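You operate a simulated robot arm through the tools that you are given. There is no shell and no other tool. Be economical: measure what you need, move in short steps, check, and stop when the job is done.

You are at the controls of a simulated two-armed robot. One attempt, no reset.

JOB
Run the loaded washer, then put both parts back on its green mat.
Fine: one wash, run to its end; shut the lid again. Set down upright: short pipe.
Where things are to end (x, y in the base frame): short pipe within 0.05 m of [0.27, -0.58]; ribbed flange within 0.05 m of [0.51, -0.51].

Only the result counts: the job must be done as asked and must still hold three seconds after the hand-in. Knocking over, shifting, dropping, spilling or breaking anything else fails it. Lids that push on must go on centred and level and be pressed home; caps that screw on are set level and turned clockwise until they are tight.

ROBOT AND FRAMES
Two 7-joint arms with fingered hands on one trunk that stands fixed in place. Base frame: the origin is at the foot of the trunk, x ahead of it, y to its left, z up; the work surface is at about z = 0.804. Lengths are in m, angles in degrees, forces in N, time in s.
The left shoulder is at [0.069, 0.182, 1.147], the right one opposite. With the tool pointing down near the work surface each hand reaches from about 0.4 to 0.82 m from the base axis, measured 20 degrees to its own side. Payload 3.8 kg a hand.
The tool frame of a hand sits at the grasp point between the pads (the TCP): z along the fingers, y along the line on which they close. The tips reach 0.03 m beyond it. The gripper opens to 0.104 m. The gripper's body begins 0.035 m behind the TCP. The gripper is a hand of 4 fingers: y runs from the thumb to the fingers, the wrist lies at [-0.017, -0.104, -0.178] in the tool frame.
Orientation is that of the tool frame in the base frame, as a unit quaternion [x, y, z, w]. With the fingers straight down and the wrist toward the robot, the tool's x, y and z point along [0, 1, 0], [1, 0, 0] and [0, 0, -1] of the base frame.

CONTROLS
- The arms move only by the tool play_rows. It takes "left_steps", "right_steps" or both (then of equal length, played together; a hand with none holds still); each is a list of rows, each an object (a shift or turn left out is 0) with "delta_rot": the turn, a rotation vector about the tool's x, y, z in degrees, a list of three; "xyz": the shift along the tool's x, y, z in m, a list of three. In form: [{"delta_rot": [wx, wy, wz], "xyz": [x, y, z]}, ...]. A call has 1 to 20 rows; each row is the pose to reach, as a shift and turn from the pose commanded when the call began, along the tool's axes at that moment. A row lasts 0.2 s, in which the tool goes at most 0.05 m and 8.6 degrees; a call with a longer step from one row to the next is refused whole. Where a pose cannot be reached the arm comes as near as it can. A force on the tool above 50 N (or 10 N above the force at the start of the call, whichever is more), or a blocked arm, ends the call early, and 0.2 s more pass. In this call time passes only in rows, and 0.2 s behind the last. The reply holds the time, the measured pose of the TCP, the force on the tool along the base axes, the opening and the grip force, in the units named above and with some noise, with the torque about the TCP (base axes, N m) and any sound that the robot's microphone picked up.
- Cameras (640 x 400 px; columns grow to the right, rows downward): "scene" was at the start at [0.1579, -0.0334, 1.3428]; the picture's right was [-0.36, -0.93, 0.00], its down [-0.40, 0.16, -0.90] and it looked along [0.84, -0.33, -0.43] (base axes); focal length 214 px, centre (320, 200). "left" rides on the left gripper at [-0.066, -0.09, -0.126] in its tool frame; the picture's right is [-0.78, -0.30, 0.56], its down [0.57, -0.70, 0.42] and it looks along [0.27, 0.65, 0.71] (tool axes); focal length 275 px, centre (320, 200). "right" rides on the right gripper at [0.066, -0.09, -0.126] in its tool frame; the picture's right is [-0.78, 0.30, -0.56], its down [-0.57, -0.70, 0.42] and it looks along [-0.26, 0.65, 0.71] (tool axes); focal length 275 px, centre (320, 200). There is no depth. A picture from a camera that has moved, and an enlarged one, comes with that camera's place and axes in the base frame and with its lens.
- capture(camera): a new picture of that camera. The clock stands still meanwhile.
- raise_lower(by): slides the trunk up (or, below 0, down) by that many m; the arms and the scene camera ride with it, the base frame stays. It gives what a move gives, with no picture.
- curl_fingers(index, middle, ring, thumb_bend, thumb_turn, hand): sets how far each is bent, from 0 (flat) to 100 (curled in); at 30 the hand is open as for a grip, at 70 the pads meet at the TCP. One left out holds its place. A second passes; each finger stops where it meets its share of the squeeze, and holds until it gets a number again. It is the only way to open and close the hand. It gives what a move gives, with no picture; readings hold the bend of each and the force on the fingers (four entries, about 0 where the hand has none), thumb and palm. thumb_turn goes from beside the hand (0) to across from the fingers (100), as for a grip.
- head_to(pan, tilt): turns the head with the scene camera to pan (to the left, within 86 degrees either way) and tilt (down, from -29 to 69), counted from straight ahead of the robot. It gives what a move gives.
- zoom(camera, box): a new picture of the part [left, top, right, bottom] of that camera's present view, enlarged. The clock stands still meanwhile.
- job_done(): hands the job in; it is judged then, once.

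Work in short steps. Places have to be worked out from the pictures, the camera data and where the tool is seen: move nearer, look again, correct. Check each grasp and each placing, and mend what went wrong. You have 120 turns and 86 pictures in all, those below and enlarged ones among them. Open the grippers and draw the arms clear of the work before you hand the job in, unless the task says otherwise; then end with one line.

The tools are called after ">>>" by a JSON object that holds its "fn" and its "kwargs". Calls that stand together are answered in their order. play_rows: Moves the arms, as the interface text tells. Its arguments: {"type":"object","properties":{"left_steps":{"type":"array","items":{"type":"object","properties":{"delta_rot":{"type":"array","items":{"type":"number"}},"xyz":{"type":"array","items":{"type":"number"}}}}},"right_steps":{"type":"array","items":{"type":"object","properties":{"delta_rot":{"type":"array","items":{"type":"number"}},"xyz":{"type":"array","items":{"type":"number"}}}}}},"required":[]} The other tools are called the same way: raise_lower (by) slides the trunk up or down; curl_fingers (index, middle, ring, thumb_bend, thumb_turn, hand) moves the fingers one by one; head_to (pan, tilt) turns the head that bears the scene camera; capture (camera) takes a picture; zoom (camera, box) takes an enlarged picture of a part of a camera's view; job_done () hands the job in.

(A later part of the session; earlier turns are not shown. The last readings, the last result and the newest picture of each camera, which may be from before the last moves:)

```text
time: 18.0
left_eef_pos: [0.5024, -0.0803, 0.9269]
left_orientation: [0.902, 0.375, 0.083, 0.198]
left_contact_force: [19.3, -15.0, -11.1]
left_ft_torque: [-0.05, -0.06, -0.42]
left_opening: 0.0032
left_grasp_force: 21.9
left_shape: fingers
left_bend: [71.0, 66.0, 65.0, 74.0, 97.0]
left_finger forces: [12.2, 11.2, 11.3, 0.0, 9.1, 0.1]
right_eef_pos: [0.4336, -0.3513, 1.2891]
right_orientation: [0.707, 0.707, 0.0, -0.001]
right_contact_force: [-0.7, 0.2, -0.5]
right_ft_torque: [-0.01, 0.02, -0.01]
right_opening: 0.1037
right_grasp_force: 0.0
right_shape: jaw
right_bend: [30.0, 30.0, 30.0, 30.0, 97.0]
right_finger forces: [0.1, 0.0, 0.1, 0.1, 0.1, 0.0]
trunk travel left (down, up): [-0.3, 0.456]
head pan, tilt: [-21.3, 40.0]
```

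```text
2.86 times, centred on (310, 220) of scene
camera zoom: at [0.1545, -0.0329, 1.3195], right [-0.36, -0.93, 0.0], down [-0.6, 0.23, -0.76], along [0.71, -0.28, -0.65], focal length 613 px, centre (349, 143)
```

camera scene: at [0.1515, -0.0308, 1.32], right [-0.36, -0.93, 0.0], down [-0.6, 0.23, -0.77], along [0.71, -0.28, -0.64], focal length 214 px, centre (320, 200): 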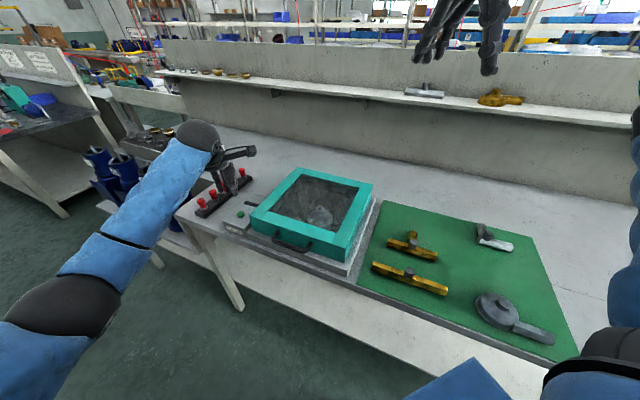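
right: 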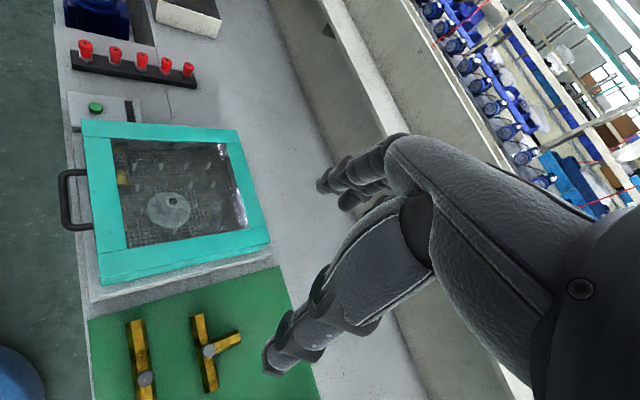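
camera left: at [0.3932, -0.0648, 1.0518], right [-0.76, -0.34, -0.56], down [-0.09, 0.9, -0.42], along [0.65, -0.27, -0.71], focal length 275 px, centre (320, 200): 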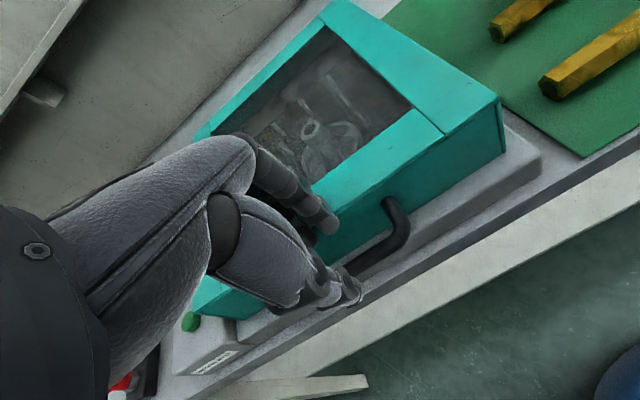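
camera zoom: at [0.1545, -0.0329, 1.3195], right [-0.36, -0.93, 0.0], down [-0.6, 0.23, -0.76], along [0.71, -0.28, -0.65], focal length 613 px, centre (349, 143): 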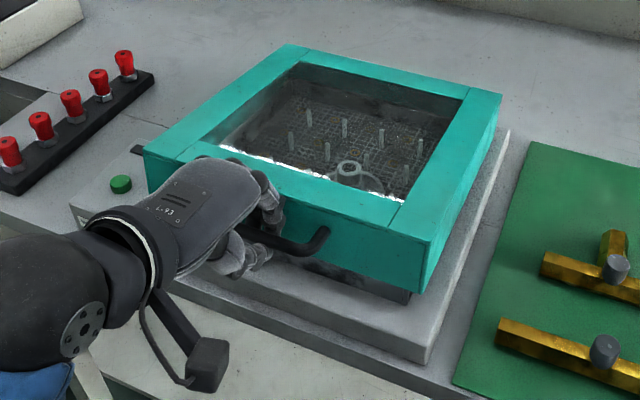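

The lid swings on its rear hinge as modelled. I'll continue to about 45°, tilting the hand gradually.

>>> {"fn": "play_rows", "kwargs": {"left_steps": [{"xyz": [0, 0.0297, -0.0281], "delta_rot": [-4, 0, 0]}, {"xyz": [0, 0.0616, -0.0563], "delta_rot": [-8, 0, 0]}, {"xyz": [0, 0.0969, -0.08], "delta_rot": [-12, 0, 0]}, {"xyz": [0, 0.1347, -0.0994], "delta_rot": [-16, 0, 0]}, {"xyz": [0, 0.1744, -0.1134], "delta_rot": [-20, 0, 0]}]}}

>>> {"fn": "capture", "kwargs": {"camera": "scene"}}

```text
time: 19.2
left_eef_pos: [0.5829, -0.1599, 1.0982]
left_orientation: [0.857, 0.357, 0.141, 0.344]
left_contact_force: [11.8, -22.2, -33.7]
left_ft_torque: [0.09, 0.52, -0.6]
left_opening: 0.0
left_grasp_force: 23.7
left_shape: fingers
left_bend: [71.0, 70.0, 68.0, 74.0, 96.0]
left_finger forces: [10.4, 13.4, 12.9, 0.0, 11.0, 0.0]
right_eef_pos: [0.4349, -0.3531, 1.2855]
right_orientation: [0.707, 0.707, -0.001, -0.004]
right_contact_force: [-0.2, -0.3, -0.4]
right_ft_torque: [0.02, 0.03, 0.02]
right_opening: 0.1036
right_grasp_force: 0.0
right_shape: jaw
right_bend: [30.0, 30.0, 30.0, 30.0, 97.0]
right_finger forces: [0.1, 0.0, 0.0, 0.1, 0.0, 0.0]
trunk travel left (down, up): [-0.3, 0.456]
head pan, tilt: [-21.3, 40.0]
```

```text
51 pictures are left
camera scene: at [0.1564, -0.0352, 1.3189], right [-0.36, -0.93, 0.0], down [-0.6, 0.24, -0.76], along [0.71, -0.28, -0.65], focal length 214 px, centre (320, 200)
```

scene: 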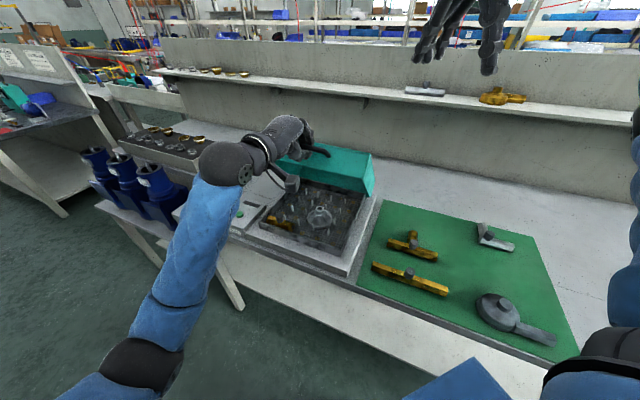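

The lid is at about 45° with a radial pull of about 40 N, so the true arc radius is a bit smaller. I'll correct for that and continue toward 90°.

>>> {"fn": "play_rows", "kwargs": {"left_steps": [{"xyz": [0, 0.0243, 0.0088], "delta_rot": [-3, 0, 0]}, {"xyz": [0, 0.0513, 0.0146], "delta_rot": [-6, 0, 0]}, {"xyz": [0, 0.0906, 0.0277], "delta_rot": [-9, 0, 0]}, {"xyz": [0, 0.1278, 0.0458], "delta_rot": [-12, 0, 0]}, {"xyz": [0, 0.1625, 0.0685], "delta_rot": [-15, 0, 0]}, {"xyz": [0, 0.1939, 0.0957], "delta_rot": [-18, 0, 0]}]}}

>>> {"fn": "capture", "kwargs": {"camera": "scene"}}

```text
time: 20.6
left_eef_pos: [0.7137, -0.2552, 1.1601]
left_orientation: [0.795, 0.326, 0.196, 0.473]
left_contact_force: [-1.5, -5.6, -5.2]
left_ft_torque: [0.01, -0.03, -0.13]
left_opening: 0.0002
left_grasp_force: 7.0
left_shape: fingers
left_bend: [72.0, 73.0, 72.0, 74.0, 95.0]
left_finger forces: [0.0, 1.5, 1.5, 0.0, 11.2, 0.1]
left hand out of reach, approached as far as the arm can: row 5, 6
right_eef_pos: [0.4314, -0.349, 1.2887]
right_orientation: [0.707, 0.707, 0.0, -0.002]
right_contact_force: [-0.2, 0.5, 0.7]
right_ft_torque: [0.0, 0.0, -0.01]
right_opening: 0.1037
right_grasp_force: 0.0
right_shape: jaw
right_bend: [30.0, 30.0, 30.0, 30.0, 97.0]
right_finger forces: [0.1, 0.0, 0.0, 0.0, 0.0, 0.0]
trunk travel left (down, up): [-0.3, 0.456]
head pan, tilt: [-21.3, 40.0]
```

```text
50 pictures are left
camera scene: at [0.1522, -0.0317, 1.32], right [-0.36, -0.93, 0.0], down [-0.6, 0.23, -0.77], along [0.71, -0.28, -0.64], focal length 214 px, centre (320, 200)
```

scene: 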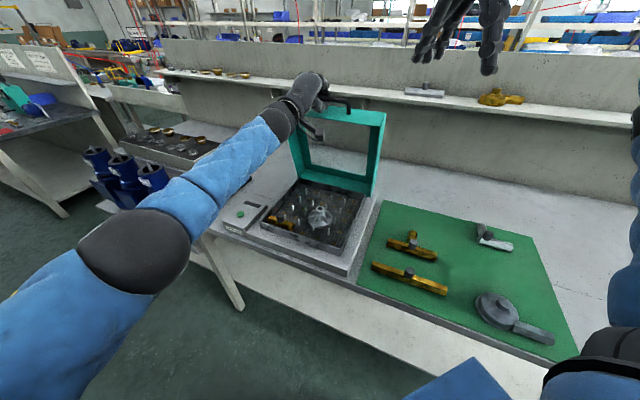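

The lid is at about 80° and the left arm is at its reach limit. I'll bring the closed right hand in front of the lid's inner side, on the right part of the rail, to push it fully open.

>>> {"fn": "curl_fingers", "kwargs": {"hand": "right", "index": 70, "middle": 70, "ring": 70, "thumb_bend": 70}}

>>> {"fn": "play_rows", "kwargs": {"right_steps": [{"xyz": [0.01, 0.02, 0.03], "delta_rot": [0, 0, 8]}, {"xyz": [0.02, 0.04, 0.06], "delta_rot": [0, 0, 16]}, {"xyz": [0.03, 0.06, 0.09], "delta_rot": [0, 0, 24]}, {"xyz": [0.04, 0.085, 0.12], "delta_rot": [0, 0, 32]}, {"xyz": [0.05, 0.11, 0.145], "delta_rot": [0, 0, 40]}, {"xyz": [0.065, 0.135, 0.169], "delta_rot": [0, 0, 45]}]}}

>>> {"fn": "zoom", "kwargs": {"camera": "scene", "box": [220, 60, 440, 200]}}

>>> {"fn": "capture", "kwargs": {"camera": "right"}}

```text
time: 21.6
left_eef_pos: [0.7137, -0.2541, 1.1595]
left_orientation: [0.794, 0.33, 0.196, 0.471]
left_contact_force: [-1.6, -5.4, -3.3]
left_ft_torque: [0.02, -0.09, -0.07]
left_opening: 0.0
left_grasp_force: 1.3
left_shape: fingers
left_bend: [72.0, 73.0, 72.0, 74.0, 95.0]
left_finger forces: [0.0, 1.4, 1.4, 0.0, 0.0, 0.1]
right_eef_pos: [0.4313, -0.349, 1.2902]
right_orientation: [0.708, 0.706, 0.001, 0.0]
right_contact_force: [-0.3, -0.4, 0.3]
right_ft_torque: [0.02, 0.02, 0.03]
right_opening: 0.0029
right_grasp_force: 0.0
right_shape: fingers
right_bend: [70.0, 70.0, 70.0, 70.0, 97.0]
right_finger forces: [0.1, 0.0, 0.0, 0.0, 0.0, 0.1]
trunk travel left (down, up): [-0.3, 0.456]
head pan, tilt: [-21.3, 40.0]
```

```text
time: 23.0
left_eef_pos: [0.7142, -0.2521, 1.1592]
left_orientation: [0.794, 0.33, 0.195, 0.472]
left_contact_force: [0.3, -3.3, -2.7]
left_ft_torque: [0.06, -0.02, -0.03]
left_opening: 0.0
left_grasp_force: 1.1
left_shape: fingers
left_bend: [72.0, 73.0, 72.0, 74.0, 95.0]
left_finger forces: [0.0, 1.1, 1.3, 0.1, 0.0, 0.0]
right_eef_pos: [0.567, -0.2842, 1.1194]
right_orientation: [0.925, 0.381, 0.0, 0.001]
right_contact_force: [0.6, 0.6, -0.4]
right_ft_torque: [-0.02, 0.04, -0.03]
right_opening: 0.003
right_grasp_force: 0.1
right_shape: fingers
right_bend: [70.0, 70.0, 70.0, 70.0, 97.0]
right_finger forces: [0.1, 0.0, 0.1, 0.0, 0.1, 0.1]
trunk travel left (down, up): [-0.3, 0.456]
head pan, tilt: [-21.3, 40.0]
```

```text
2.86 times, centred on (330, 130) of scene
camera zoom: at [0.1522, -0.031, 1.3198], right [-0.36, -0.93, 0.0], down [-0.6, 0.23, -0.77], along [0.71, -0.28, -0.64], focal length 613 px, centre (291, 400)
```

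zoom: 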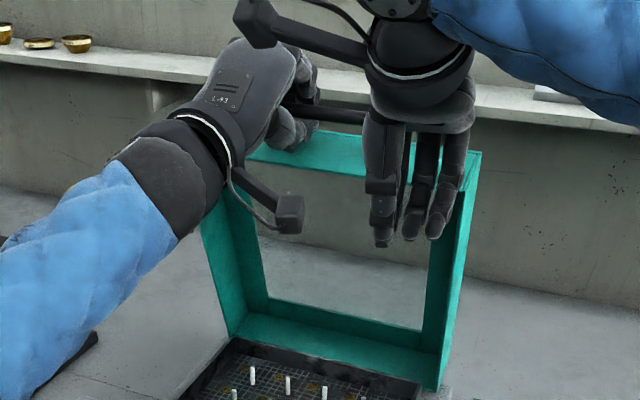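

```text
48 pictures are left
camera right: at [0.5515, -0.1733, 1.2469], right [-0.34, -0.76, 0.56], down [-0.9, 0.09, -0.42], along [0.27, -0.65, -0.71], focal length 275 px, centre (320, 200)
```

right: 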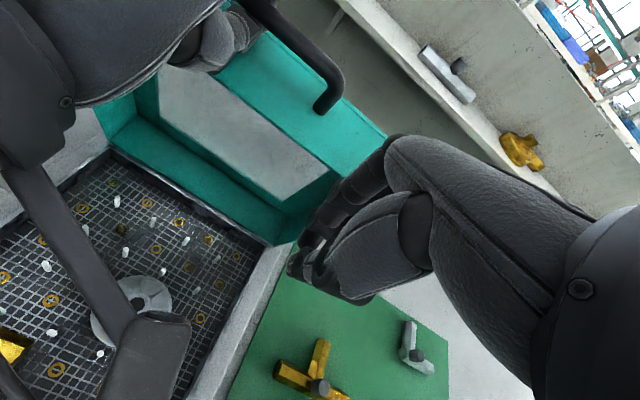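

The lid is nearly vertical and barely loads the left hand. I'll move the right hand forward until it touches the lid's inner rail.

>>> {"fn": "play_rows", "kwargs": {"right_steps": [{"xyz": [0, 0.015, 0]}, {"xyz": [0, 0.03, 0]}, {"xyz": [0, 0.042, 0]}, {"xyz": [0, 0.052, 0]}, {"xyz": [0, 0.062, 0]}]}}

>>> {"fn": "curl_fingers", "kwargs": {"hand": "left", "index": 40, "middle": 40, "ring": 40, "thumb_bend": 40}}

>>> {"fn": "zoom", "kwargs": {"camera": "scene", "box": [220, 60, 440, 200]}}

```text
time: 24.0
left_eef_pos: [0.7124, -0.2522, 1.158]
left_orientation: [0.794, 0.331, 0.196, 0.47]
left_contact_force: [19.7, -17.4, -2.2]
left_ft_torque: [0.06, -0.03, -0.15]
left_opening: 0.0
left_grasp_force: 17.1
left_shape: fingers
left_bend: [72.0, 71.0, 71.0, 74.0, 96.0]
left_finger forces: [9.8, 9.6, 6.0, 0.0, 8.9, 0.0]
right_eef_pos: [0.5991, -0.3134, 1.1257]
right_orientation: [0.92, 0.392, 0.001, -0.002]
right_contact_force: [-27.7, 18.3, 13.4]
right_ft_torque: [-0.17, 0.15, -0.49]
right_opening: 0.0001
right_grasp_force: 16.9
right_shape: fingers
right_bend: [70.0, 71.0, 71.0, 68.0, 97.0]
right_finger forces: [10.0, 11.8, 11.7, 0.1, 0.1, 0.0]
trunk travel left (down, up): [-0.3, 0.456]
head pan, tilt: [-21.3, 40.0]
stopped in row 5 (right hand): the force on the tool passed its limit at 52 N (the readings are from after the stop); the commanded pose is now the measured one
```

```text
time: 25.0
left_eef_pos: [0.7111, -0.2507, 1.162]
left_orientation: [0.793, 0.329, 0.197, 0.474]
left_contact_force: [-2.3, 2.0, 21.7]
left_ft_torque: [-0.34, -0.03, -0.04]
left_opening: 0.0501
left_grasp_force: 11.9
left_shape: fingers
left_bend: [40.0, 40.0, 40.0, 58.0, 98.0]
left_finger forces: [0.0, 0.0, 0.0, 0.1, 21.8, 0.0]
right_eef_pos: [0.6002, -0.3158, 1.1228]
right_orientation: [0.921, 0.389, 0.0, -0.002]
right_contact_force: [-0.2, 2.9, 2.8]
right_ft_torque: [-0.08, -0.03, 0.01]
right_opening: 0.0027
right_grasp_force: 1.2
right_shape: fingers
right_bend: [70.0, 70.0, 70.0, 70.0, 97.0]
right_finger forces: [0.0, 3.3, 0.1, 0.0, 0.0, 0.1]
trunk travel left (down, up): [-0.3, 0.456]
head pan, tilt: [-21.3, 40.0]
```

```text
2.86 times, centred on (330, 130) of scene
camera zoom: at [0.1482, -0.029, 1.3205], right [-0.36, -0.93, 0.0], down [-0.6, 0.23, -0.77], along [0.72, -0.28, -0.64], focal length 613 px, centre (291, 400)
```

zoom: 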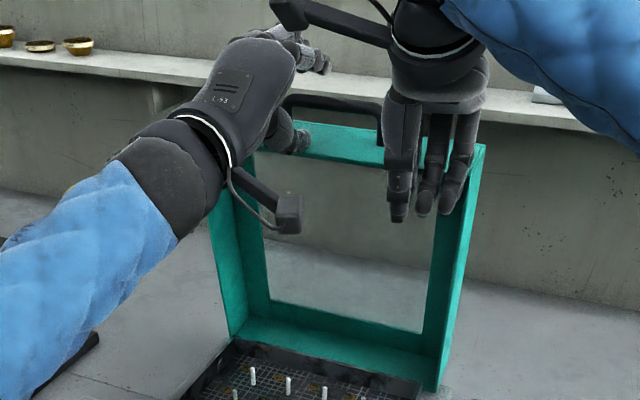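

The left thumb rests on the lid rail below the bar, so I'll draw the left hand straight back, clear of the handle.

>>> {"fn": "play_rows", "kwargs": {"left_steps": [{"xyz": [0, -0.012, -0.026]}, {"xyz": [0, -0.026, -0.055]}, {"xyz": [0, -0.045, -0.089]}, {"xyz": [0, -0.06, -0.13]}]}}

>>> {"fn": "zoom", "kwargs": {"camera": "scene", "box": [220, 60, 440, 200]}}

```text
time: 26.0
left_eef_pos: [0.6119, -0.1487, 1.1657]
left_orientation: [0.794, 0.331, 0.196, 0.47]
left_contact_force: [0.2, 0.4, -0.1]
left_ft_torque: [0.0, -0.01, 0.01]
left_opening: 0.0792
left_grasp_force: 0.0
left_shape: fingers
left_bend: [40.0, 40.0, 40.0, 40.0, 97.0]
left_finger forces: [0.0, 0.1, 0.0, 0.0, 0.0, 0.0]
right_eef_pos: [0.6009, -0.3173, 1.123]
right_orientation: [0.922, 0.388, -0.001, -0.002]
right_contact_force: [-1.9, 2.0, 0.8]
right_ft_torque: [-0.06, -0.06, 0.02]
right_opening: 0.0029
right_grasp_force: 1.0
right_shape: fingers
right_bend: [70.0, 70.0, 70.0, 70.0, 97.0]
right_finger forces: [0.0, 1.9, 0.0, 0.0, 0.0, 0.0]
trunk travel left (down, up): [-0.3, 0.456]
head pan, tilt: [-21.3, 40.0]
```

```text
2.86 times, centred on (330, 130) of scene
camera zoom: at [0.1512, -0.0302, 1.32], right [-0.36, -0.93, 0.0], down [-0.6, 0.23, -0.77], along [0.71, -0.28, -0.64], focal length 613 px, centre (291, 400)
```

zoom: 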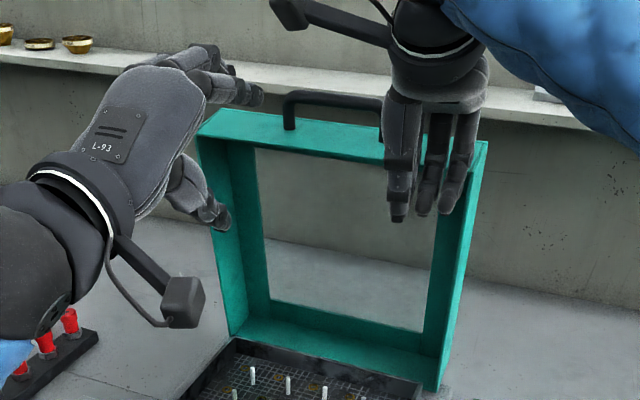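

The left hand is clear and the lid leans on the right hand at about 2 N. I'll push it further open with the right hand.

>>> {"fn": "play_rows", "kwargs": {"right_steps": [{"xyz": [0, 0.015, 0]}, {"xyz": [0, 0.03, 0]}, {"xyz": [0, 0.045, 0]}, {"xyz": [0, 0.06, 0]}, {"xyz": [0, 0.075, 0]}, {"xyz": [0, 0.09, 0]}]}}

>>> {"fn": "zoom", "kwargs": {"camera": "scene", "box": [220, 60, 440, 200]}}

```text
time: 27.4
left_eef_pos: [0.6119, -0.1506, 1.1652]
left_orientation: [0.794, 0.332, 0.196, 0.469]
left_contact_force: [-0.2, -0.9, 0.0]
left_ft_torque: [0.04, 0.0, 0.01]
left_opening: 0.0792
left_grasp_force: 0.0
left_shape: fingers
left_bend: [40.0, 40.0, 40.0, 40.0, 97.0]
left_finger forces: [0.0, 0.1, 0.0, 0.0, 0.1, 0.0]
right_eef_pos: [0.6643, -0.38, 1.1203]
right_orientation: [0.921, 0.389, -0.001, -0.002]
right_contact_force: [-0.8, 0.3, 0.5]
right_ft_torque: [-0.03, -0.01, 0.01]
right_opening: 0.0029
right_grasp_force: 0.3
right_shape: fingers
right_bend: [70.0, 70.0, 70.0, 70.0, 97.0]
right_finger forces: [0.1, 0.5, 0.0, 0.0, 0.0, 0.0]
trunk travel left (down, up): [-0.3, 0.456]
head pan, tilt: [-21.3, 40.0]
```

```text
2.86 times, centred on (330, 130) of scene
camera zoom: at [0.1515, -0.0306, 1.3199], right [-0.36, -0.93, 0.0], down [-0.6, 0.23, -0.77], along [0.71, -0.28, -0.64], focal length 613 px, centre (291, 400)
```

zoom: 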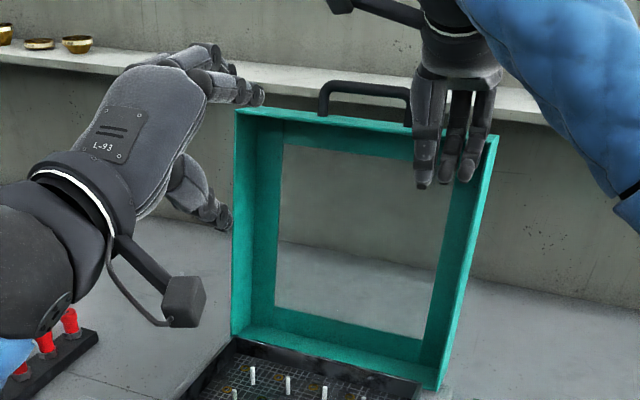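

Force has dropped to under 1 N, so the lid is near its balance point. I'll push 4 cm more.

>>> {"fn": "play_rows", "kwargs": {"right_steps": [{"xyz": [0, 0.012, 0]}, {"xyz": [0, 0.024, 0]}, {"xyz": [0, 0.036, 0]}, {"xyz": [0, 0.044, 0]}]}}

>>> {"fn": "zoom", "kwargs": {"camera": "scene", "box": [220, 60, 440, 200]}}

```text
time: 28.5
left_eef_pos: [0.6062, -0.1469, 1.1686]
left_orientation: [0.793, 0.33, 0.198, 0.472]
left_contact_force: [0.4, -0.2, 0.2]
left_ft_torque: [0.01, 0.03, 0.01]
left_opening: 0.0791
left_grasp_force: 0.1
left_shape: fingers
left_bend: [40.0, 40.0, 40.0, 40.0, 97.0]
left_finger forces: [0.0, 0.1, 0.0, 0.0, 0.0, 0.1]
right_eef_pos: [0.6918, -0.3993, 1.1328]
right_orientation: [0.917, 0.398, 0.005, -0.003]
right_contact_force: [-29.0, 23.8, 17.7]
right_ft_torque: [-0.12, 0.25, -0.35]
right_opening: 0.0
right_grasp_force: 19.8
right_shape: fingers
right_bend: [71.0, 71.0, 71.0, 67.0, 97.0]
right_finger forces: [16.9, 11.4, 12.4, 0.1, 0.0, 0.0]
trunk travel left (down, up): [-0.3, 0.456]
head pan, tilt: [-21.3, 40.0]
stopped in row 4 (right hand): the force on the tool passed its limit at 51 N (the readings are from after the stop); the commanded pose is now the measured one
```

```text
2.86 times, centred on (330, 130) of scene
camera zoom: at [0.1445, -0.0268, 1.3211], right [-0.36, -0.93, 0.0], down [-0.59, 0.23, -0.77], along [0.72, -0.28, -0.64], focal length 613 px, centre (291, 400)
```

zoom: 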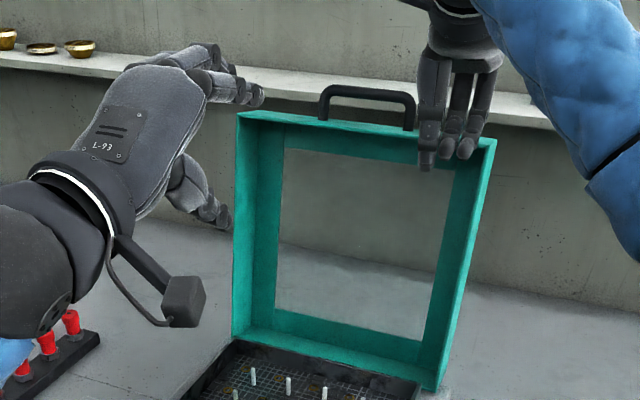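

The lid has reached its stop. I'll back the right hand off 4 cm and see if the lid stays.

>>> {"fn": "play_rows", "kwargs": {"right_steps": [{"xyz": [0, -0.01, 0]}, {"xyz": [0, -0.02, 0]}, {"xyz": [0, -0.04, 0]}, {"xyz": [0, -0.06, 0]}, {"xyz": [0, -0.06, 0]}]}}

>>> {"fn": "zoom", "kwargs": {"camera": "scene", "box": [220, 60, 440, 200]}}

```text
time: 29.7
left_eef_pos: [0.6127, -0.1515, 1.1656]
left_orientation: [0.794, 0.332, 0.196, 0.47]
left_contact_force: [-0.1, 0.3, -0.2]
left_ft_torque: [0.02, -0.01, 0.01]
left_opening: 0.0792
left_grasp_force: 0.0
left_shape: fingers
left_bend: [40.0, 40.0, 40.0, 40.0, 97.0]
left_finger forces: [0.1, 0.1, 0.1, 0.0, 0.1, 0.0]
right_eef_pos: [0.6543, -0.3661, 1.1214]
right_orientation: [0.92, 0.392, 0.0, -0.005]
right_contact_force: [0.0, 0.6, 0.0]
right_ft_torque: [0.01, 0.0, -0.02]
right_opening: 0.0027
right_grasp_force: 0.0
right_shape: fingers
right_bend: [70.0, 70.0, 70.0, 70.0, 97.0]
right_finger forces: [0.1, 0.1, 0.0, 0.0, 0.1, 0.0]
trunk travel left (down, up): [-0.3, 0.456]
head pan, tilt: [-21.3, 40.0]
```

```text
2.86 times, centred on (330, 130) of scene
camera zoom: at [0.1519, -0.0312, 1.3198], right [-0.36, -0.93, 0.0], down [-0.6, 0.23, -0.77], along [0.71, -0.28, -0.64], focal length 613 px, centre (291, 400)
```

zoom: 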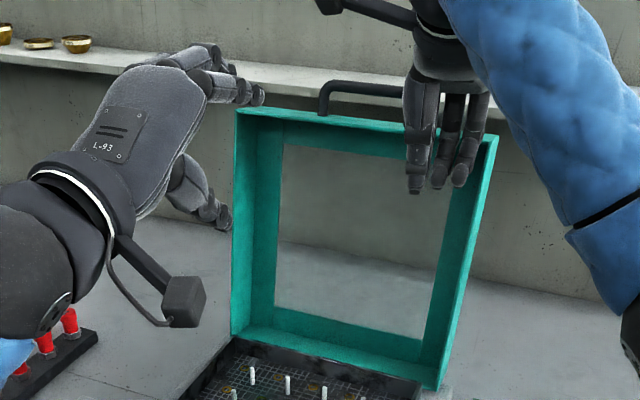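

The lid stays open on its own. I'll withdraw both hands and inspect the basket.

>>> {"fn": "play_rows", "kwargs": {"left_steps": [{"xyz": [0, -0.015, -0.03]}, {"xyz": [0, -0.03, -0.06]}, {"xyz": [0, -0.045, -0.09]}, {"xyz": [0, -0.06, -0.12]}, {"xyz": [0, -0.075, -0.15]}, {"xyz": [0, -0.09, -0.18]}], "right_steps": [{"xyz": [0, -0.03, 0]}, {"xyz": [-0.02, -0.06, -0.01]}, {"xyz": [-0.045, -0.085, -0.03]}, {"xyz": [-0.07, -0.11, -0.06]}, {"xyz": [-0.1, -0.13, -0.09]}, {"xyz": [-0.13, -0.15, -0.12]}]}}

>>> {"fn": "curl_fingers", "kwargs": {"hand": "right", "index": 30, "middle": 30, "ring": 30, "thumb_bend": 30}}

>>> {"fn": "zoom", "kwargs": {"camera": "scene", "box": [230, 160, 390, 270]}}

>>> {"fn": "capture", "kwargs": {"camera": "right"}}

```text
time: 31.1
left_eef_pos: [0.4677, -0.0105, 1.174]
left_orientation: [0.794, 0.331, 0.196, 0.47]
left_contact_force: [0.2, 0.1, 0.3]
left_ft_torque: [0.01, -0.01, 0.01]
left_opening: 0.0792
left_grasp_force: 0.0
left_shape: fingers
left_bend: [40.0, 40.0, 40.0, 40.0, 97.0]
left_finger forces: [0.0, 0.0, 0.0, 0.0, 0.0, 0.0]
right_eef_pos: [0.4518, -0.3562, 1.2474]
right_orientation: [0.92, 0.392, 0.001, -0.004]
right_contact_force: [-1.4, -0.2, -1.0]
right_ft_torque: [-0.02, -0.02, -0.02]
right_opening: 0.0028
right_grasp_force: 0.1
right_shape: fingers
right_bend: [70.0, 70.0, 70.0, 70.0, 97.0]
right_finger forces: [0.0, 0.0, 0.1, 0.0, 0.1, 0.1]
trunk travel left (down, up): [-0.3, 0.456]
head pan, tilt: [-21.3, 40.0]
```

```text
time: 32.1
left_eef_pos: [0.4692, -0.0116, 1.1739]
left_orientation: [0.794, 0.33, 0.195, 0.471]
left_contact_force: [0.1, 0.3, 0.2]
left_ft_torque: [-0.04, 0.04, 0.01]
left_opening: 0.0791
left_grasp_force: 0.1
left_shape: fingers
left_bend: [40.0, 40.0, 40.0, 40.0, 97.0]
left_finger forces: [0.0, 0.1, 0.0, 0.0, 0.0, 0.0]
right_eef_pos: [0.4537, -0.3567, 1.2454]
right_orientation: [0.92, 0.392, 0.001, -0.004]
right_contact_force: [-0.5, 0.1, -0.3]
right_ft_torque: [0.02, 0.04, 0.0]
right_opening: 0.1043
right_grasp_force: 0.1
right_shape: fingers
right_bend: [30.0, 30.0, 30.0, 30.0, 97.0]
right_finger forces: [0.0, 0.0, 0.0, 0.0, 0.0, 0.0]
trunk travel left (down, up): [-0.3, 0.456]
head pan, tilt: [-21.3, 40.0]
```

```text
3.64 times, centred on (310, 215) of scene
camera zoom: at [0.1515, -0.0308, 1.3199], right [-0.36, -0.93, 0.0], down [-0.6, 0.23, -0.77], along [0.71, -0.28, -0.64], focal length 780 px, centre (356, 146)
```

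zoom: 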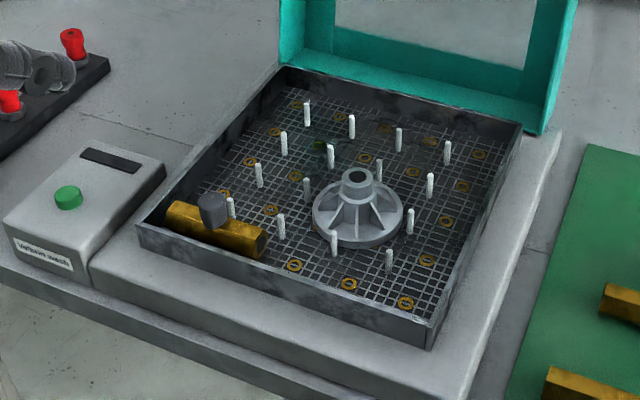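

```text
41 pictures are left
camera right: at [0.4362, -0.248, 1.3733], right [-0.32, -0.77, 0.55], down [-0.9, 0.08, -0.42], along [0.28, -0.63, -0.72], focal length 275 px, centre (320, 200)
```

right: 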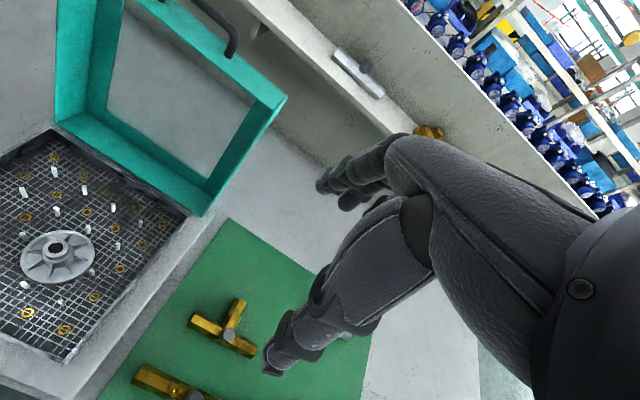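

>>> {"fn": "zoom", "kwargs": {"camera": "scene", "box": [265, 200, 325, 240]}}

>>> {"fn": "zoom", "kwargs": {"camera": "scene", "box": [360, 200, 560, 360]}}

>>> {"fn": "capture", "kwargs": {"camera": "left"}}

```text
10.00 times, centred on (295, 220) of scene
camera zoom: at [0.1515, -0.0308, 1.3199], right [-0.36, -0.93, 0.0], down [-0.6, 0.23, -0.77], along [0.71, -0.28, -0.64], focal length 2145 px, centre (570, 0)
```

zoom: 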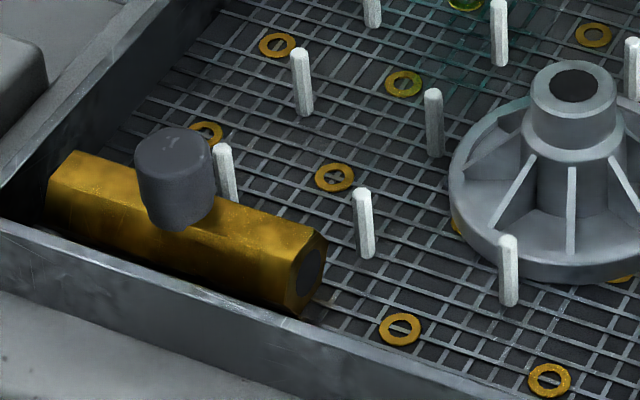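

```text
2.50 times, centred on (460, 280) of scene
camera zoom: at [0.1515, -0.0308, 1.3199], right [-0.36, -0.93, 0.0], down [-0.6, 0.23, -0.77], along [0.71, -0.28, -0.64], focal length 536 px, centre (-30, 0)
```

zoom: 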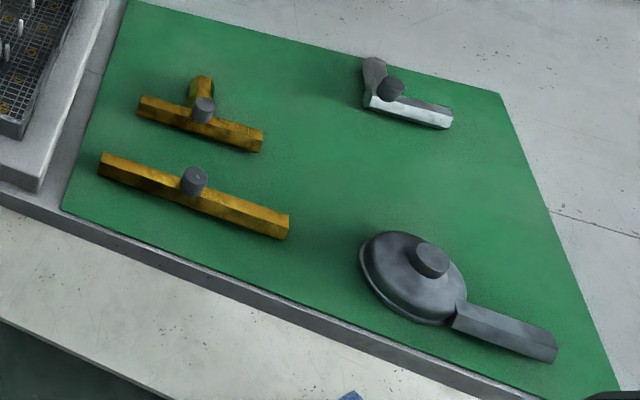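

```text
38 pictures are left
camera left: at [0.3124, 0.0496, 1.155], right [-0.3, -0.79, -0.53], down [0.43, 0.38, -0.82], along [0.85, -0.47, 0.22], focal length 275 px, centre (320, 200)
```

left: 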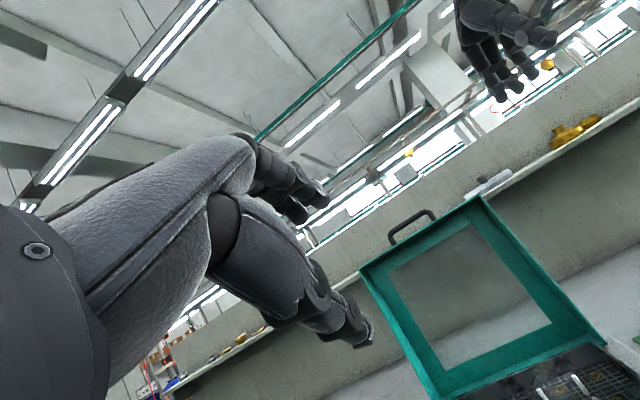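

All parts, including the short pipe, sit with their grey grip knob up. I read "upright" as knob up, as loaded. The knob top is at about (0.609, −0.087, 0.89). I'll clear the left arm away first, then bring the open right hand above the knob at yaw 0.

>>> {"fn": "play_rows", "kwargs": {"left_steps": [{"xyz": [0.03, -0.007, -0.03]}, {"xyz": [0.06, -0.014, -0.055]}, {"xyz": [0.09, -0.021, -0.08]}, {"xyz": [0.12, -0.028, -0.1]}, {"xyz": [0.15, -0.035, -0.12]}, {"xyz": [0.18, -0.042, -0.14]}, {"xyz": [0.205, -0.05, -0.158]}]}}

>>> {"fn": "play_rows", "kwargs": {"right_steps": [{"xyz": [0.03, -0.008, 0.02], "delta_rot": [0, 0, -5]}, {"xyz": [0.065, -0.016, 0.04], "delta_rot": [0, 0, -10]}, {"xyz": [0.1, -0.025, 0.06], "delta_rot": [0, 0, -16]}, {"xyz": [0.135, -0.033, 0.085], "delta_rot": [0, 0, -22]}, {"xyz": [0.17, -0.042, 0.11], "delta_rot": [0, 0, -28]}, {"xyz": [0.205, -0.05, 0.135], "delta_rot": [0, 0, -34]}, {"xyz": [0.24, -0.06, 0.165], "delta_rot": [0, 0, -40]}, {"xyz": [0.275, -0.068, 0.19], "delta_rot": [0, 0, -46]}, {"xyz": [0.302, -0.075, 0.22], "delta_rot": [0, 0, -46]}, {"xyz": [0.302, -0.075, 0.245], "delta_rot": [0, 0, -46]}]}}

>>> {"fn": "capture", "kwargs": {"camera": "right"}}

>>> {"fn": "capture", "kwargs": {"camera": "scene"}}

```text
time: 33.7
left_eef_pos: [0.4988, 0.2499, 1.2073]
left_orientation: [0.794, 0.331, 0.197, 0.47]
left_contact_force: [0.5, -0.6, -0.2]
left_ft_torque: [0.03, -0.03, -0.01]
left_opening: 0.0793
left_grasp_force: 0.1
left_shape: fingers
left_bend: [40.0, 40.0, 40.0, 40.0, 97.0]
left_finger forces: [0.0, 0.0, 0.0, 0.0, 0.0, 0.0]
right_eef_pos: [0.4536, -0.357, 1.2464]
right_orientation: [0.92, 0.392, 0.001, -0.005]
right_contact_force: [-0.2, -0.3, 0.7]
right_ft_torque: [0.01, 0.01, -0.03]
right_opening: 0.1043
right_grasp_force: 0.2
right_shape: fingers
right_bend: [30.0, 30.0, 30.0, 30.0, 97.0]
right_finger forces: [0.0, 0.0, 0.0, 0.0, 0.1, 0.1]
trunk travel left (down, up): [-0.3, 0.456]
head pan, tilt: [-21.3, 40.0]
```

```text
time: 35.9
left_eef_pos: [0.4991, 0.2483, 1.2062]
left_orientation: [0.794, 0.332, 0.197, 0.469]
left_contact_force: [0.2, -0.2, -0.6]
left_ft_torque: [-0.01, 0.04, 0.01]
left_opening: 0.0793
left_grasp_force: 0.1
left_shape: fingers
left_bend: [40.0, 40.0, 40.0, 40.0, 97.0]
left_finger forces: [0.0, 0.1, 0.0, 0.0, 0.0, 0.0]
right_eef_pos: [0.6088, -0.084, 1.0018]
right_orientation: [0.693, 0.721, 0.002, -0.003]
right_contact_force: [-0.3, -0.4, 0.2]
right_ft_torque: [0.01, 0.02, 0.01]
right_opening: 0.1044
right_grasp_force: 0.1
right_shape: fingers
right_bend: [30.0, 30.0, 30.0, 30.0, 97.0]
right_finger forces: [0.1, 0.0, 0.1, 0.1, 0.1, 0.1]
trunk travel left (down, up): [-0.3, 0.456]
head pan, tilt: [-21.3, 40.0]
```

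```text
37 pictures are left
camera right: at [0.518, -0.0221, 1.1296], right [0.33, -0.77, 0.55], down [-0.68, -0.6, -0.43], along [0.66, -0.23, -0.72], focal length 275 px, centre (320, 200)
```

right: 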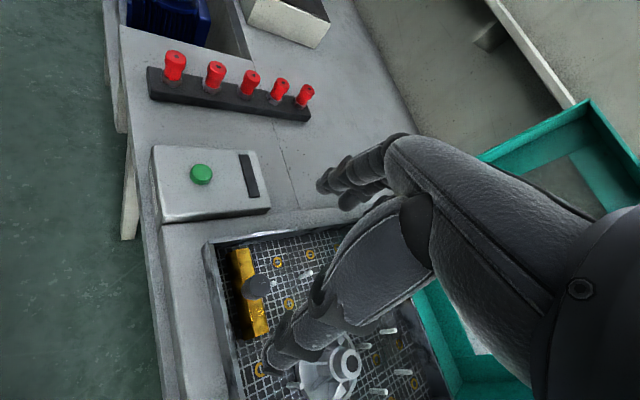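

```text
36 pictures are left
camera scene: at [0.1515, -0.0311, 1.32], right [-0.36, -0.93, 0.0], down [-0.6, 0.23, -0.77], along [0.71, -0.28, -0.64], focal length 214 px, centre (320, 200)
```

scene: 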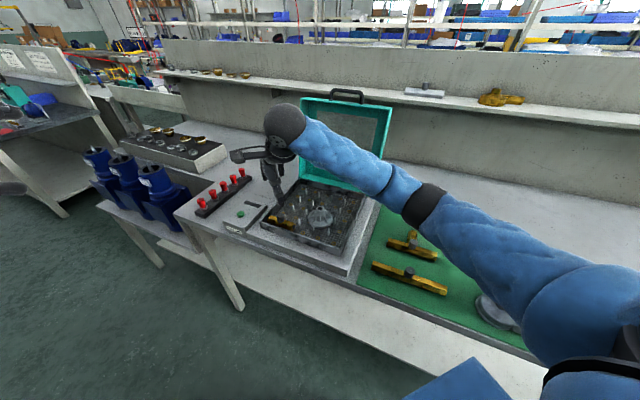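

The right hand is centred over the knob. I'll narrow the grip and descend so the fingertips stay just above the pipe body.

>>> {"fn": "curl_fingers", "kwargs": {"hand": "right", "index": 52, "middle": 52, "ring": 52, "thumb_bend": 52}}

>>> {"fn": "play_rows", "kwargs": {"right_steps": [{"xyz": [0, 0, 0.04]}, {"xyz": [0, 0, 0.07]}, {"xyz": [0, 0, 0.085]}, {"xyz": [0, 0, 0.095]}]}}

>>> {"fn": "zoom", "kwargs": {"camera": "right", "box": [200, 160, 440, 340]}}

>>> {"fn": "zoom", "kwargs": {"camera": "scene", "box": [250, 170, 340, 240]}}

```text
time: 36.9
left_eef_pos: [0.4985, 0.2491, 1.206]
left_orientation: [0.795, 0.331, 0.195, 0.47]
left_contact_force: [0.1, 0.4, 0.4]
left_ft_torque: [0.0, -0.01, 0.03]
left_opening: 0.0793
left_grasp_force: 0.1
left_shape: fingers
left_bend: [40.0, 40.0, 40.0, 40.0, 97.0]
left_finger forces: [0.0, 0.1, 0.1, 0.0, 0.0, 0.0]
right_eef_pos: [0.6088, -0.0841, 1.0018]
right_orientation: [0.692, 0.722, 0.002, -0.003]
right_contact_force: [0.0, -0.2, -0.8]
right_ft_torque: [0.03, -0.01, 0.0]
right_opening: 0.0491
right_grasp_force: 0.1
right_shape: fingers
right_bend: [52.0, 52.0, 52.0, 52.0, 97.0]
right_finger forces: [0.0, 0.1, 0.0, 0.0, 0.1, 0.0]
trunk travel left (down, up): [-0.3, 0.456]
head pan, tilt: [-21.3, 40.0]
```

```text
time: 37.9
left_eef_pos: [0.499, 0.2495, 1.206]
left_orientation: [0.795, 0.33, 0.195, 0.471]
left_contact_force: [-0.2, -0.2, 0.2]
left_ft_torque: [0.03, -0.03, 0.02]
left_opening: 0.0792
left_grasp_force: 0.1
left_shape: fingers
left_bend: [40.0, 40.0, 40.0, 40.0, 97.0]
left_finger forces: [0.0, 0.1, 0.1, 0.1, 0.0, 0.0]
right_eef_pos: [0.6102, -0.0832, 0.9081]
right_orientation: [0.693, 0.721, 0.003, -0.004]
right_contact_force: [-0.6, 0.3, -0.5]
right_ft_torque: [0.0, -0.02, 0.02]
right_opening: 0.0491
right_grasp_force: 0.1
right_shape: fingers
right_bend: [52.0, 52.0, 52.0, 52.0, 97.0]
right_finger forces: [0.1, 0.0, 0.0, 0.0, 0.0, 0.0]
trunk travel left (down, up): [-0.3, 0.456]
head pan, tilt: [-21.3, 40.0]
```

```text
2.22 times, centred on (320, 250) of right
camera zoom: at [0.5183, -0.0211, 1.0343], right [0.33, -0.77, 0.55], down [-0.68, -0.6, -0.43], along [0.66, -0.23, -0.72], focal length 612 px, centre (320, 89)
```

zoom: 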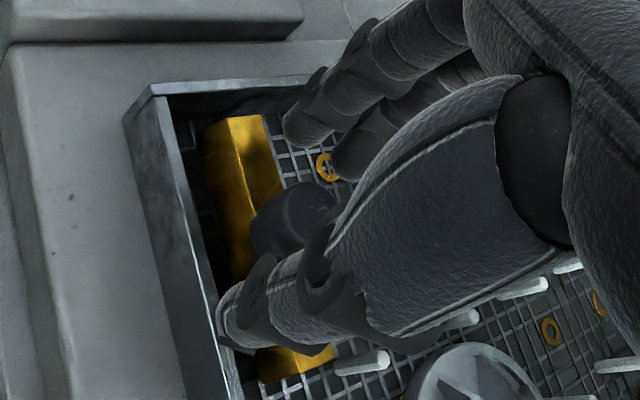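

```text
5.71 times, centred on (295, 205) of scene
camera zoom: at [0.1514, -0.0306, 1.32], right [-0.36, -0.93, 0.0], down [-0.6, 0.23, -0.77], along [0.71, -0.28, -0.64], focal length 1226 px, centre (463, 171)
```

zoom: 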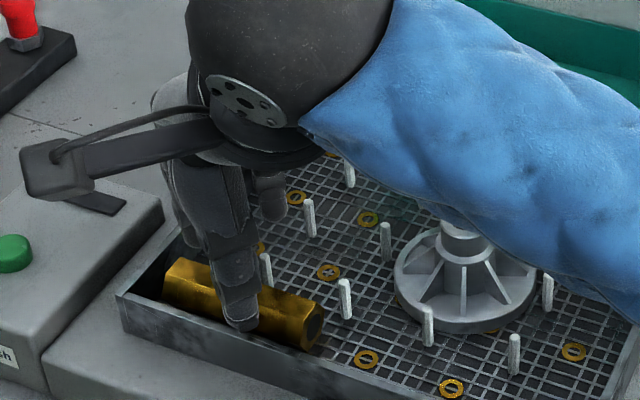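

The knob lies between the thumb and fingers. I'll lower 5 mm more, nudge +4 mm in y and close.

>>> {"fn": "play_rows", "kwargs": {"right_steps": [{"xyz": [0.004, 0, 0.003]}, {"xyz": [0.004, -0.001, 0.006]}]}}

>>> {"fn": "curl_fingers", "kwargs": {"hand": "right", "index": 80, "middle": 80, "ring": 80, "thumb_bend": 80}}

>>> {"fn": "zoom", "kwargs": {"camera": "right", "box": [200, 160, 440, 340]}}

```text
time: 38.5
left_eef_pos: [0.4991, 0.2485, 1.2056]
left_orientation: [0.795, 0.331, 0.196, 0.47]
left_contact_force: [0.1, -0.6, 1.2]
left_ft_torque: [0.04, 0.02, 0.0]
left_opening: 0.0793
left_grasp_force: 0.1
left_shape: fingers
left_bend: [40.0, 40.0, 40.0, 40.0, 97.0]
left_finger forces: [0.0, 0.1, 0.0, 0.0, 0.0, 0.0]
right_eef_pos: [0.6085, -0.0804, 0.9002]
right_orientation: [0.693, 0.721, 0.003, -0.003]
right_contact_force: [-0.2, -0.1, -0.4]
right_ft_torque: [-0.02, 0.0, -0.03]
right_opening: 0.0491
right_grasp_force: 0.0
right_shape: fingers
right_bend: [52.0, 52.0, 52.0, 52.0, 97.0]
right_finger forces: [0.0, 0.0, 0.1, 0.0, 0.0, 0.1]
trunk travel left (down, up): [-0.3, 0.456]
head pan, tilt: [-21.3, 40.0]
```

```text
time: 39.5
left_eef_pos: [0.4986, 0.2498, 1.2062]
left_orientation: [0.794, 0.332, 0.195, 0.47]
left_contact_force: [0.0, 0.3, -0.4]
left_ft_torque: [0.01, -0.03, 0.0]
left_opening: 0.079
left_grasp_force: 0.0
left_shape: fingers
left_bend: [40.0, 40.0, 40.0, 40.0, 97.0]
left_finger forces: [0.1, 0.0, 0.1, 0.0, 0.0, 0.0]
right_eef_pos: [0.6076, -0.0799, 0.9012]
right_orientation: [0.693, 0.721, 0.003, -0.003]
right_contact_force: [-0.3, 0.3, -0.6]
right_ft_torque: [0.02, 0.0, 0.0]
right_opening: 0.0
right_grasp_force: 0.2
right_shape: fingers
right_bend: [77.0, 80.0, 80.0, 73.0, 95.0]
right_finger forces: [0.0, 0.0, 0.0, 0.1, 0.0, 0.0]
trunk travel left (down, up): [-0.3, 0.456]
head pan, tilt: [-21.3, 40.0]
```

```text
2.22 times, centred on (320, 250) of right
camera zoom: at [0.5166, -0.0174, 1.0281], right [0.33, -0.77, 0.55], down [-0.68, -0.6, -0.43], along [0.66, -0.23, -0.72], focal length 612 px, centre (320, 89)
```

zoom: 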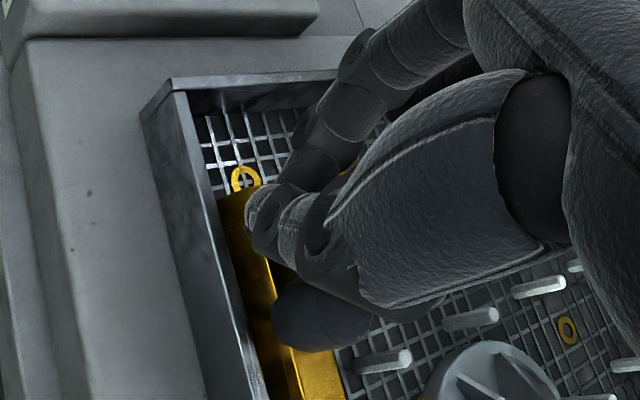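

The close missed: the knob squeezed out to the side and the pipe slid, still knob-up. I'll lift clear, reopen and re-locate it.

>>> {"fn": "play_rows", "kwargs": {"right_steps": [{"xyz": [0, 0, -0.03]}, {"xyz": [0, 0, -0.07]}, {"xyz": [0, -0.03, -0.11]}, {"xyz": [0, -0.05, -0.13]}]}}

>>> {"fn": "curl_fingers", "kwargs": {"hand": "right", "index": 52, "middle": 52, "ring": 52, "thumb_bend": 52}}

>>> {"fn": "capture", "kwargs": {"camera": "right"}}

>>> {"fn": "zoom", "kwargs": {"camera": "scene", "box": [240, 170, 360, 260]}}

```text
time: 40.5
left_eef_pos: [0.4997, 0.2484, 1.2058]
left_orientation: [0.795, 0.331, 0.196, 0.469]
left_contact_force: [0.3, 0.3, 0.5]
left_ft_torque: [0.01, 0.03, 0.01]
left_opening: 0.0792
left_grasp_force: 0.0
left_shape: fingers
left_bend: [40.0, 40.0, 40.0, 40.0, 97.0]
left_finger forces: [0.0, 0.0, 0.1, 0.0, 0.0, 0.0]
right_eef_pos: [0.5561, -0.0843, 1.031]
right_orientation: [0.694, 0.72, 0.003, -0.003]
right_contact_force: [-0.3, -0.6, -0.5]
right_ft_torque: [0.02, -0.01, -0.02]
right_opening: 0.0
right_grasp_force: 0.2
right_shape: fingers
right_bend: [77.0, 80.0, 80.0, 74.0, 95.0]
right_finger forces: [0.0, 0.1, 0.0, 0.1, 0.1, 0.1]
trunk travel left (down, up): [-0.3, 0.456]
head pan, tilt: [-21.3, 40.0]
```

```text
time: 41.5
left_eef_pos: [0.4995, 0.2506, 1.2058]
left_orientation: [0.794, 0.331, 0.195, 0.471]
left_contact_force: [0.0, -0.5, 0.6]
left_ft_torque: [0.02, 0.02, 0.0]
left_opening: 0.079
left_grasp_force: 0.0
left_shape: fingers
left_bend: [40.0, 40.0, 40.0, 40.0, 97.0]
left_finger forces: [0.0, 0.0, 0.0, 0.0, 0.1, 0.0]
right_eef_pos: [0.5564, -0.0842, 1.0317]
right_orientation: [0.694, 0.72, 0.003, -0.004]
right_contact_force: [-0.3, 0.0, 0.3]
right_ft_torque: [-0.03, 0.02, 0.04]
right_opening: 0.0479
right_grasp_force: 0.2
right_shape: fingers
right_bend: [52.0, 52.0, 52.0, 52.0, 97.0]
right_finger forces: [0.0, 0.0, 0.0, 0.1, 0.1, 0.0]
trunk travel left (down, up): [-0.3, 0.456]
head pan, tilt: [-21.3, 40.0]
```

```text
32 pictures are left
camera right: at [0.466, -0.0217, 1.1586], right [0.33, -0.77, 0.55], down [-0.68, -0.6, -0.43], along [0.66, -0.23, -0.72], focal length 275 px, centre (320, 200)
```

right: 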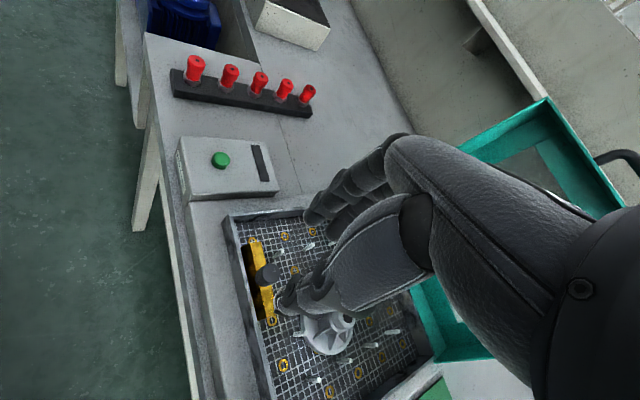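

```text
4.44 times, centred on (300, 215) of scene
camera zoom: at [0.1514, -0.0305, 1.32], right [-0.36, -0.93, 0.0], down [-0.6, 0.23, -0.77], along [0.71, -0.28, -0.64], focal length 953 px, centre (409, 133)
```

zoom: 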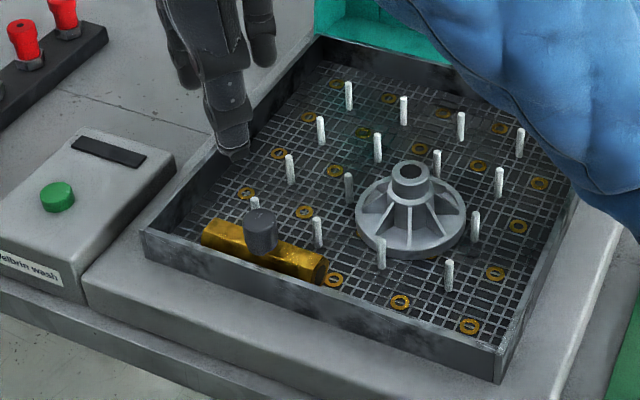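

Scene-camera triangulation puts the knob at about (0.585, −0.0985). The thumb sits about 4 mm to +y of the TCP, which explains the slip. I'll re-align with the TCP at (0.585, −0.1025) and check.

>>> {"fn": "play_rows", "kwargs": {"right_steps": [{"xyz": [-0.01, 0.015, 0.03]}, {"xyz": [-0.0194, 0.0279, 0.06]}, {"xyz": [-0.0194, 0.0279, 0.095]}, {"xyz": [-0.0194, 0.0279, 0.107]}]}}

>>> {"fn": "zoom", "kwargs": {"camera": "scene", "box": [260, 180, 340, 240]}}

>>> {"fn": "zoom", "kwargs": {"camera": "right", "box": [200, 160, 440, 340]}}

```text
time: 42.5
left_eef_pos: [0.4996, 0.2498, 1.2065]
left_orientation: [0.795, 0.331, 0.195, 0.47]
left_contact_force: [-0.3, -0.1, 0.8]
left_ft_torque: [0.01, 0.0, -0.02]
left_opening: 0.0791
left_grasp_force: 0.1
left_shape: fingers
left_bend: [40.0, 40.0, 40.0, 40.0, 97.0]
left_finger forces: [0.0, 0.0, 0.0, 0.1, 0.0, 0.1]
right_eef_pos: [0.5874, -0.1009, 0.9246]
right_orientation: [0.694, 0.72, 0.003, -0.004]
right_contact_force: [-0.1, 0.5, 0.5]
right_ft_torque: [-0.01, 0.02, -0.01]
right_opening: 0.0482
right_grasp_force: 0.0
right_shape: fingers
right_bend: [52.0, 52.0, 52.0, 52.0, 97.0]
right_finger forces: [0.0, 0.0, 0.0, 0.0, 0.0, 0.1]
trunk travel left (down, up): [-0.3, 0.456]
head pan, tilt: [-21.3, 40.0]
```

```text
6.67 times, centred on (300, 210) of scene
camera zoom: at [0.1514, -0.0305, 1.32], right [-0.36, -0.93, 0.0], down [-0.6, 0.23, -0.77], along [0.71, -0.28, -0.64], focal length 1430 px, centre (453, 133)
```

zoom: 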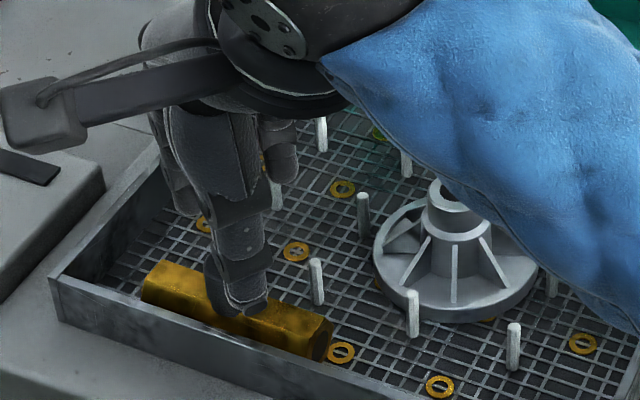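

```text
2.22 times, centred on (320, 250) of right
camera zoom: at [0.4967, -0.0393, 1.0514], right [0.33, -0.77, 0.55], down [-0.68, -0.6, -0.43], along [0.66, -0.23, -0.72], focal length 612 px, centre (320, 89)
```

zoom: 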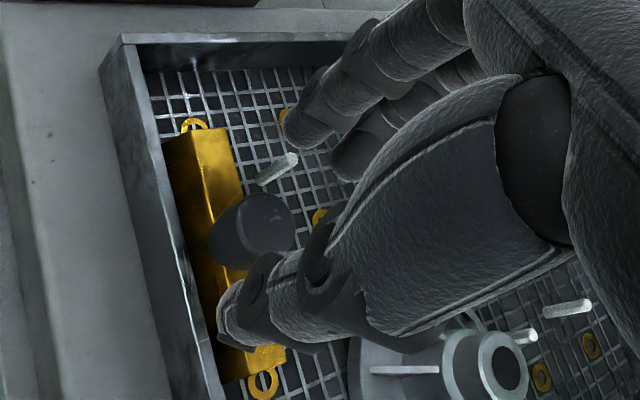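

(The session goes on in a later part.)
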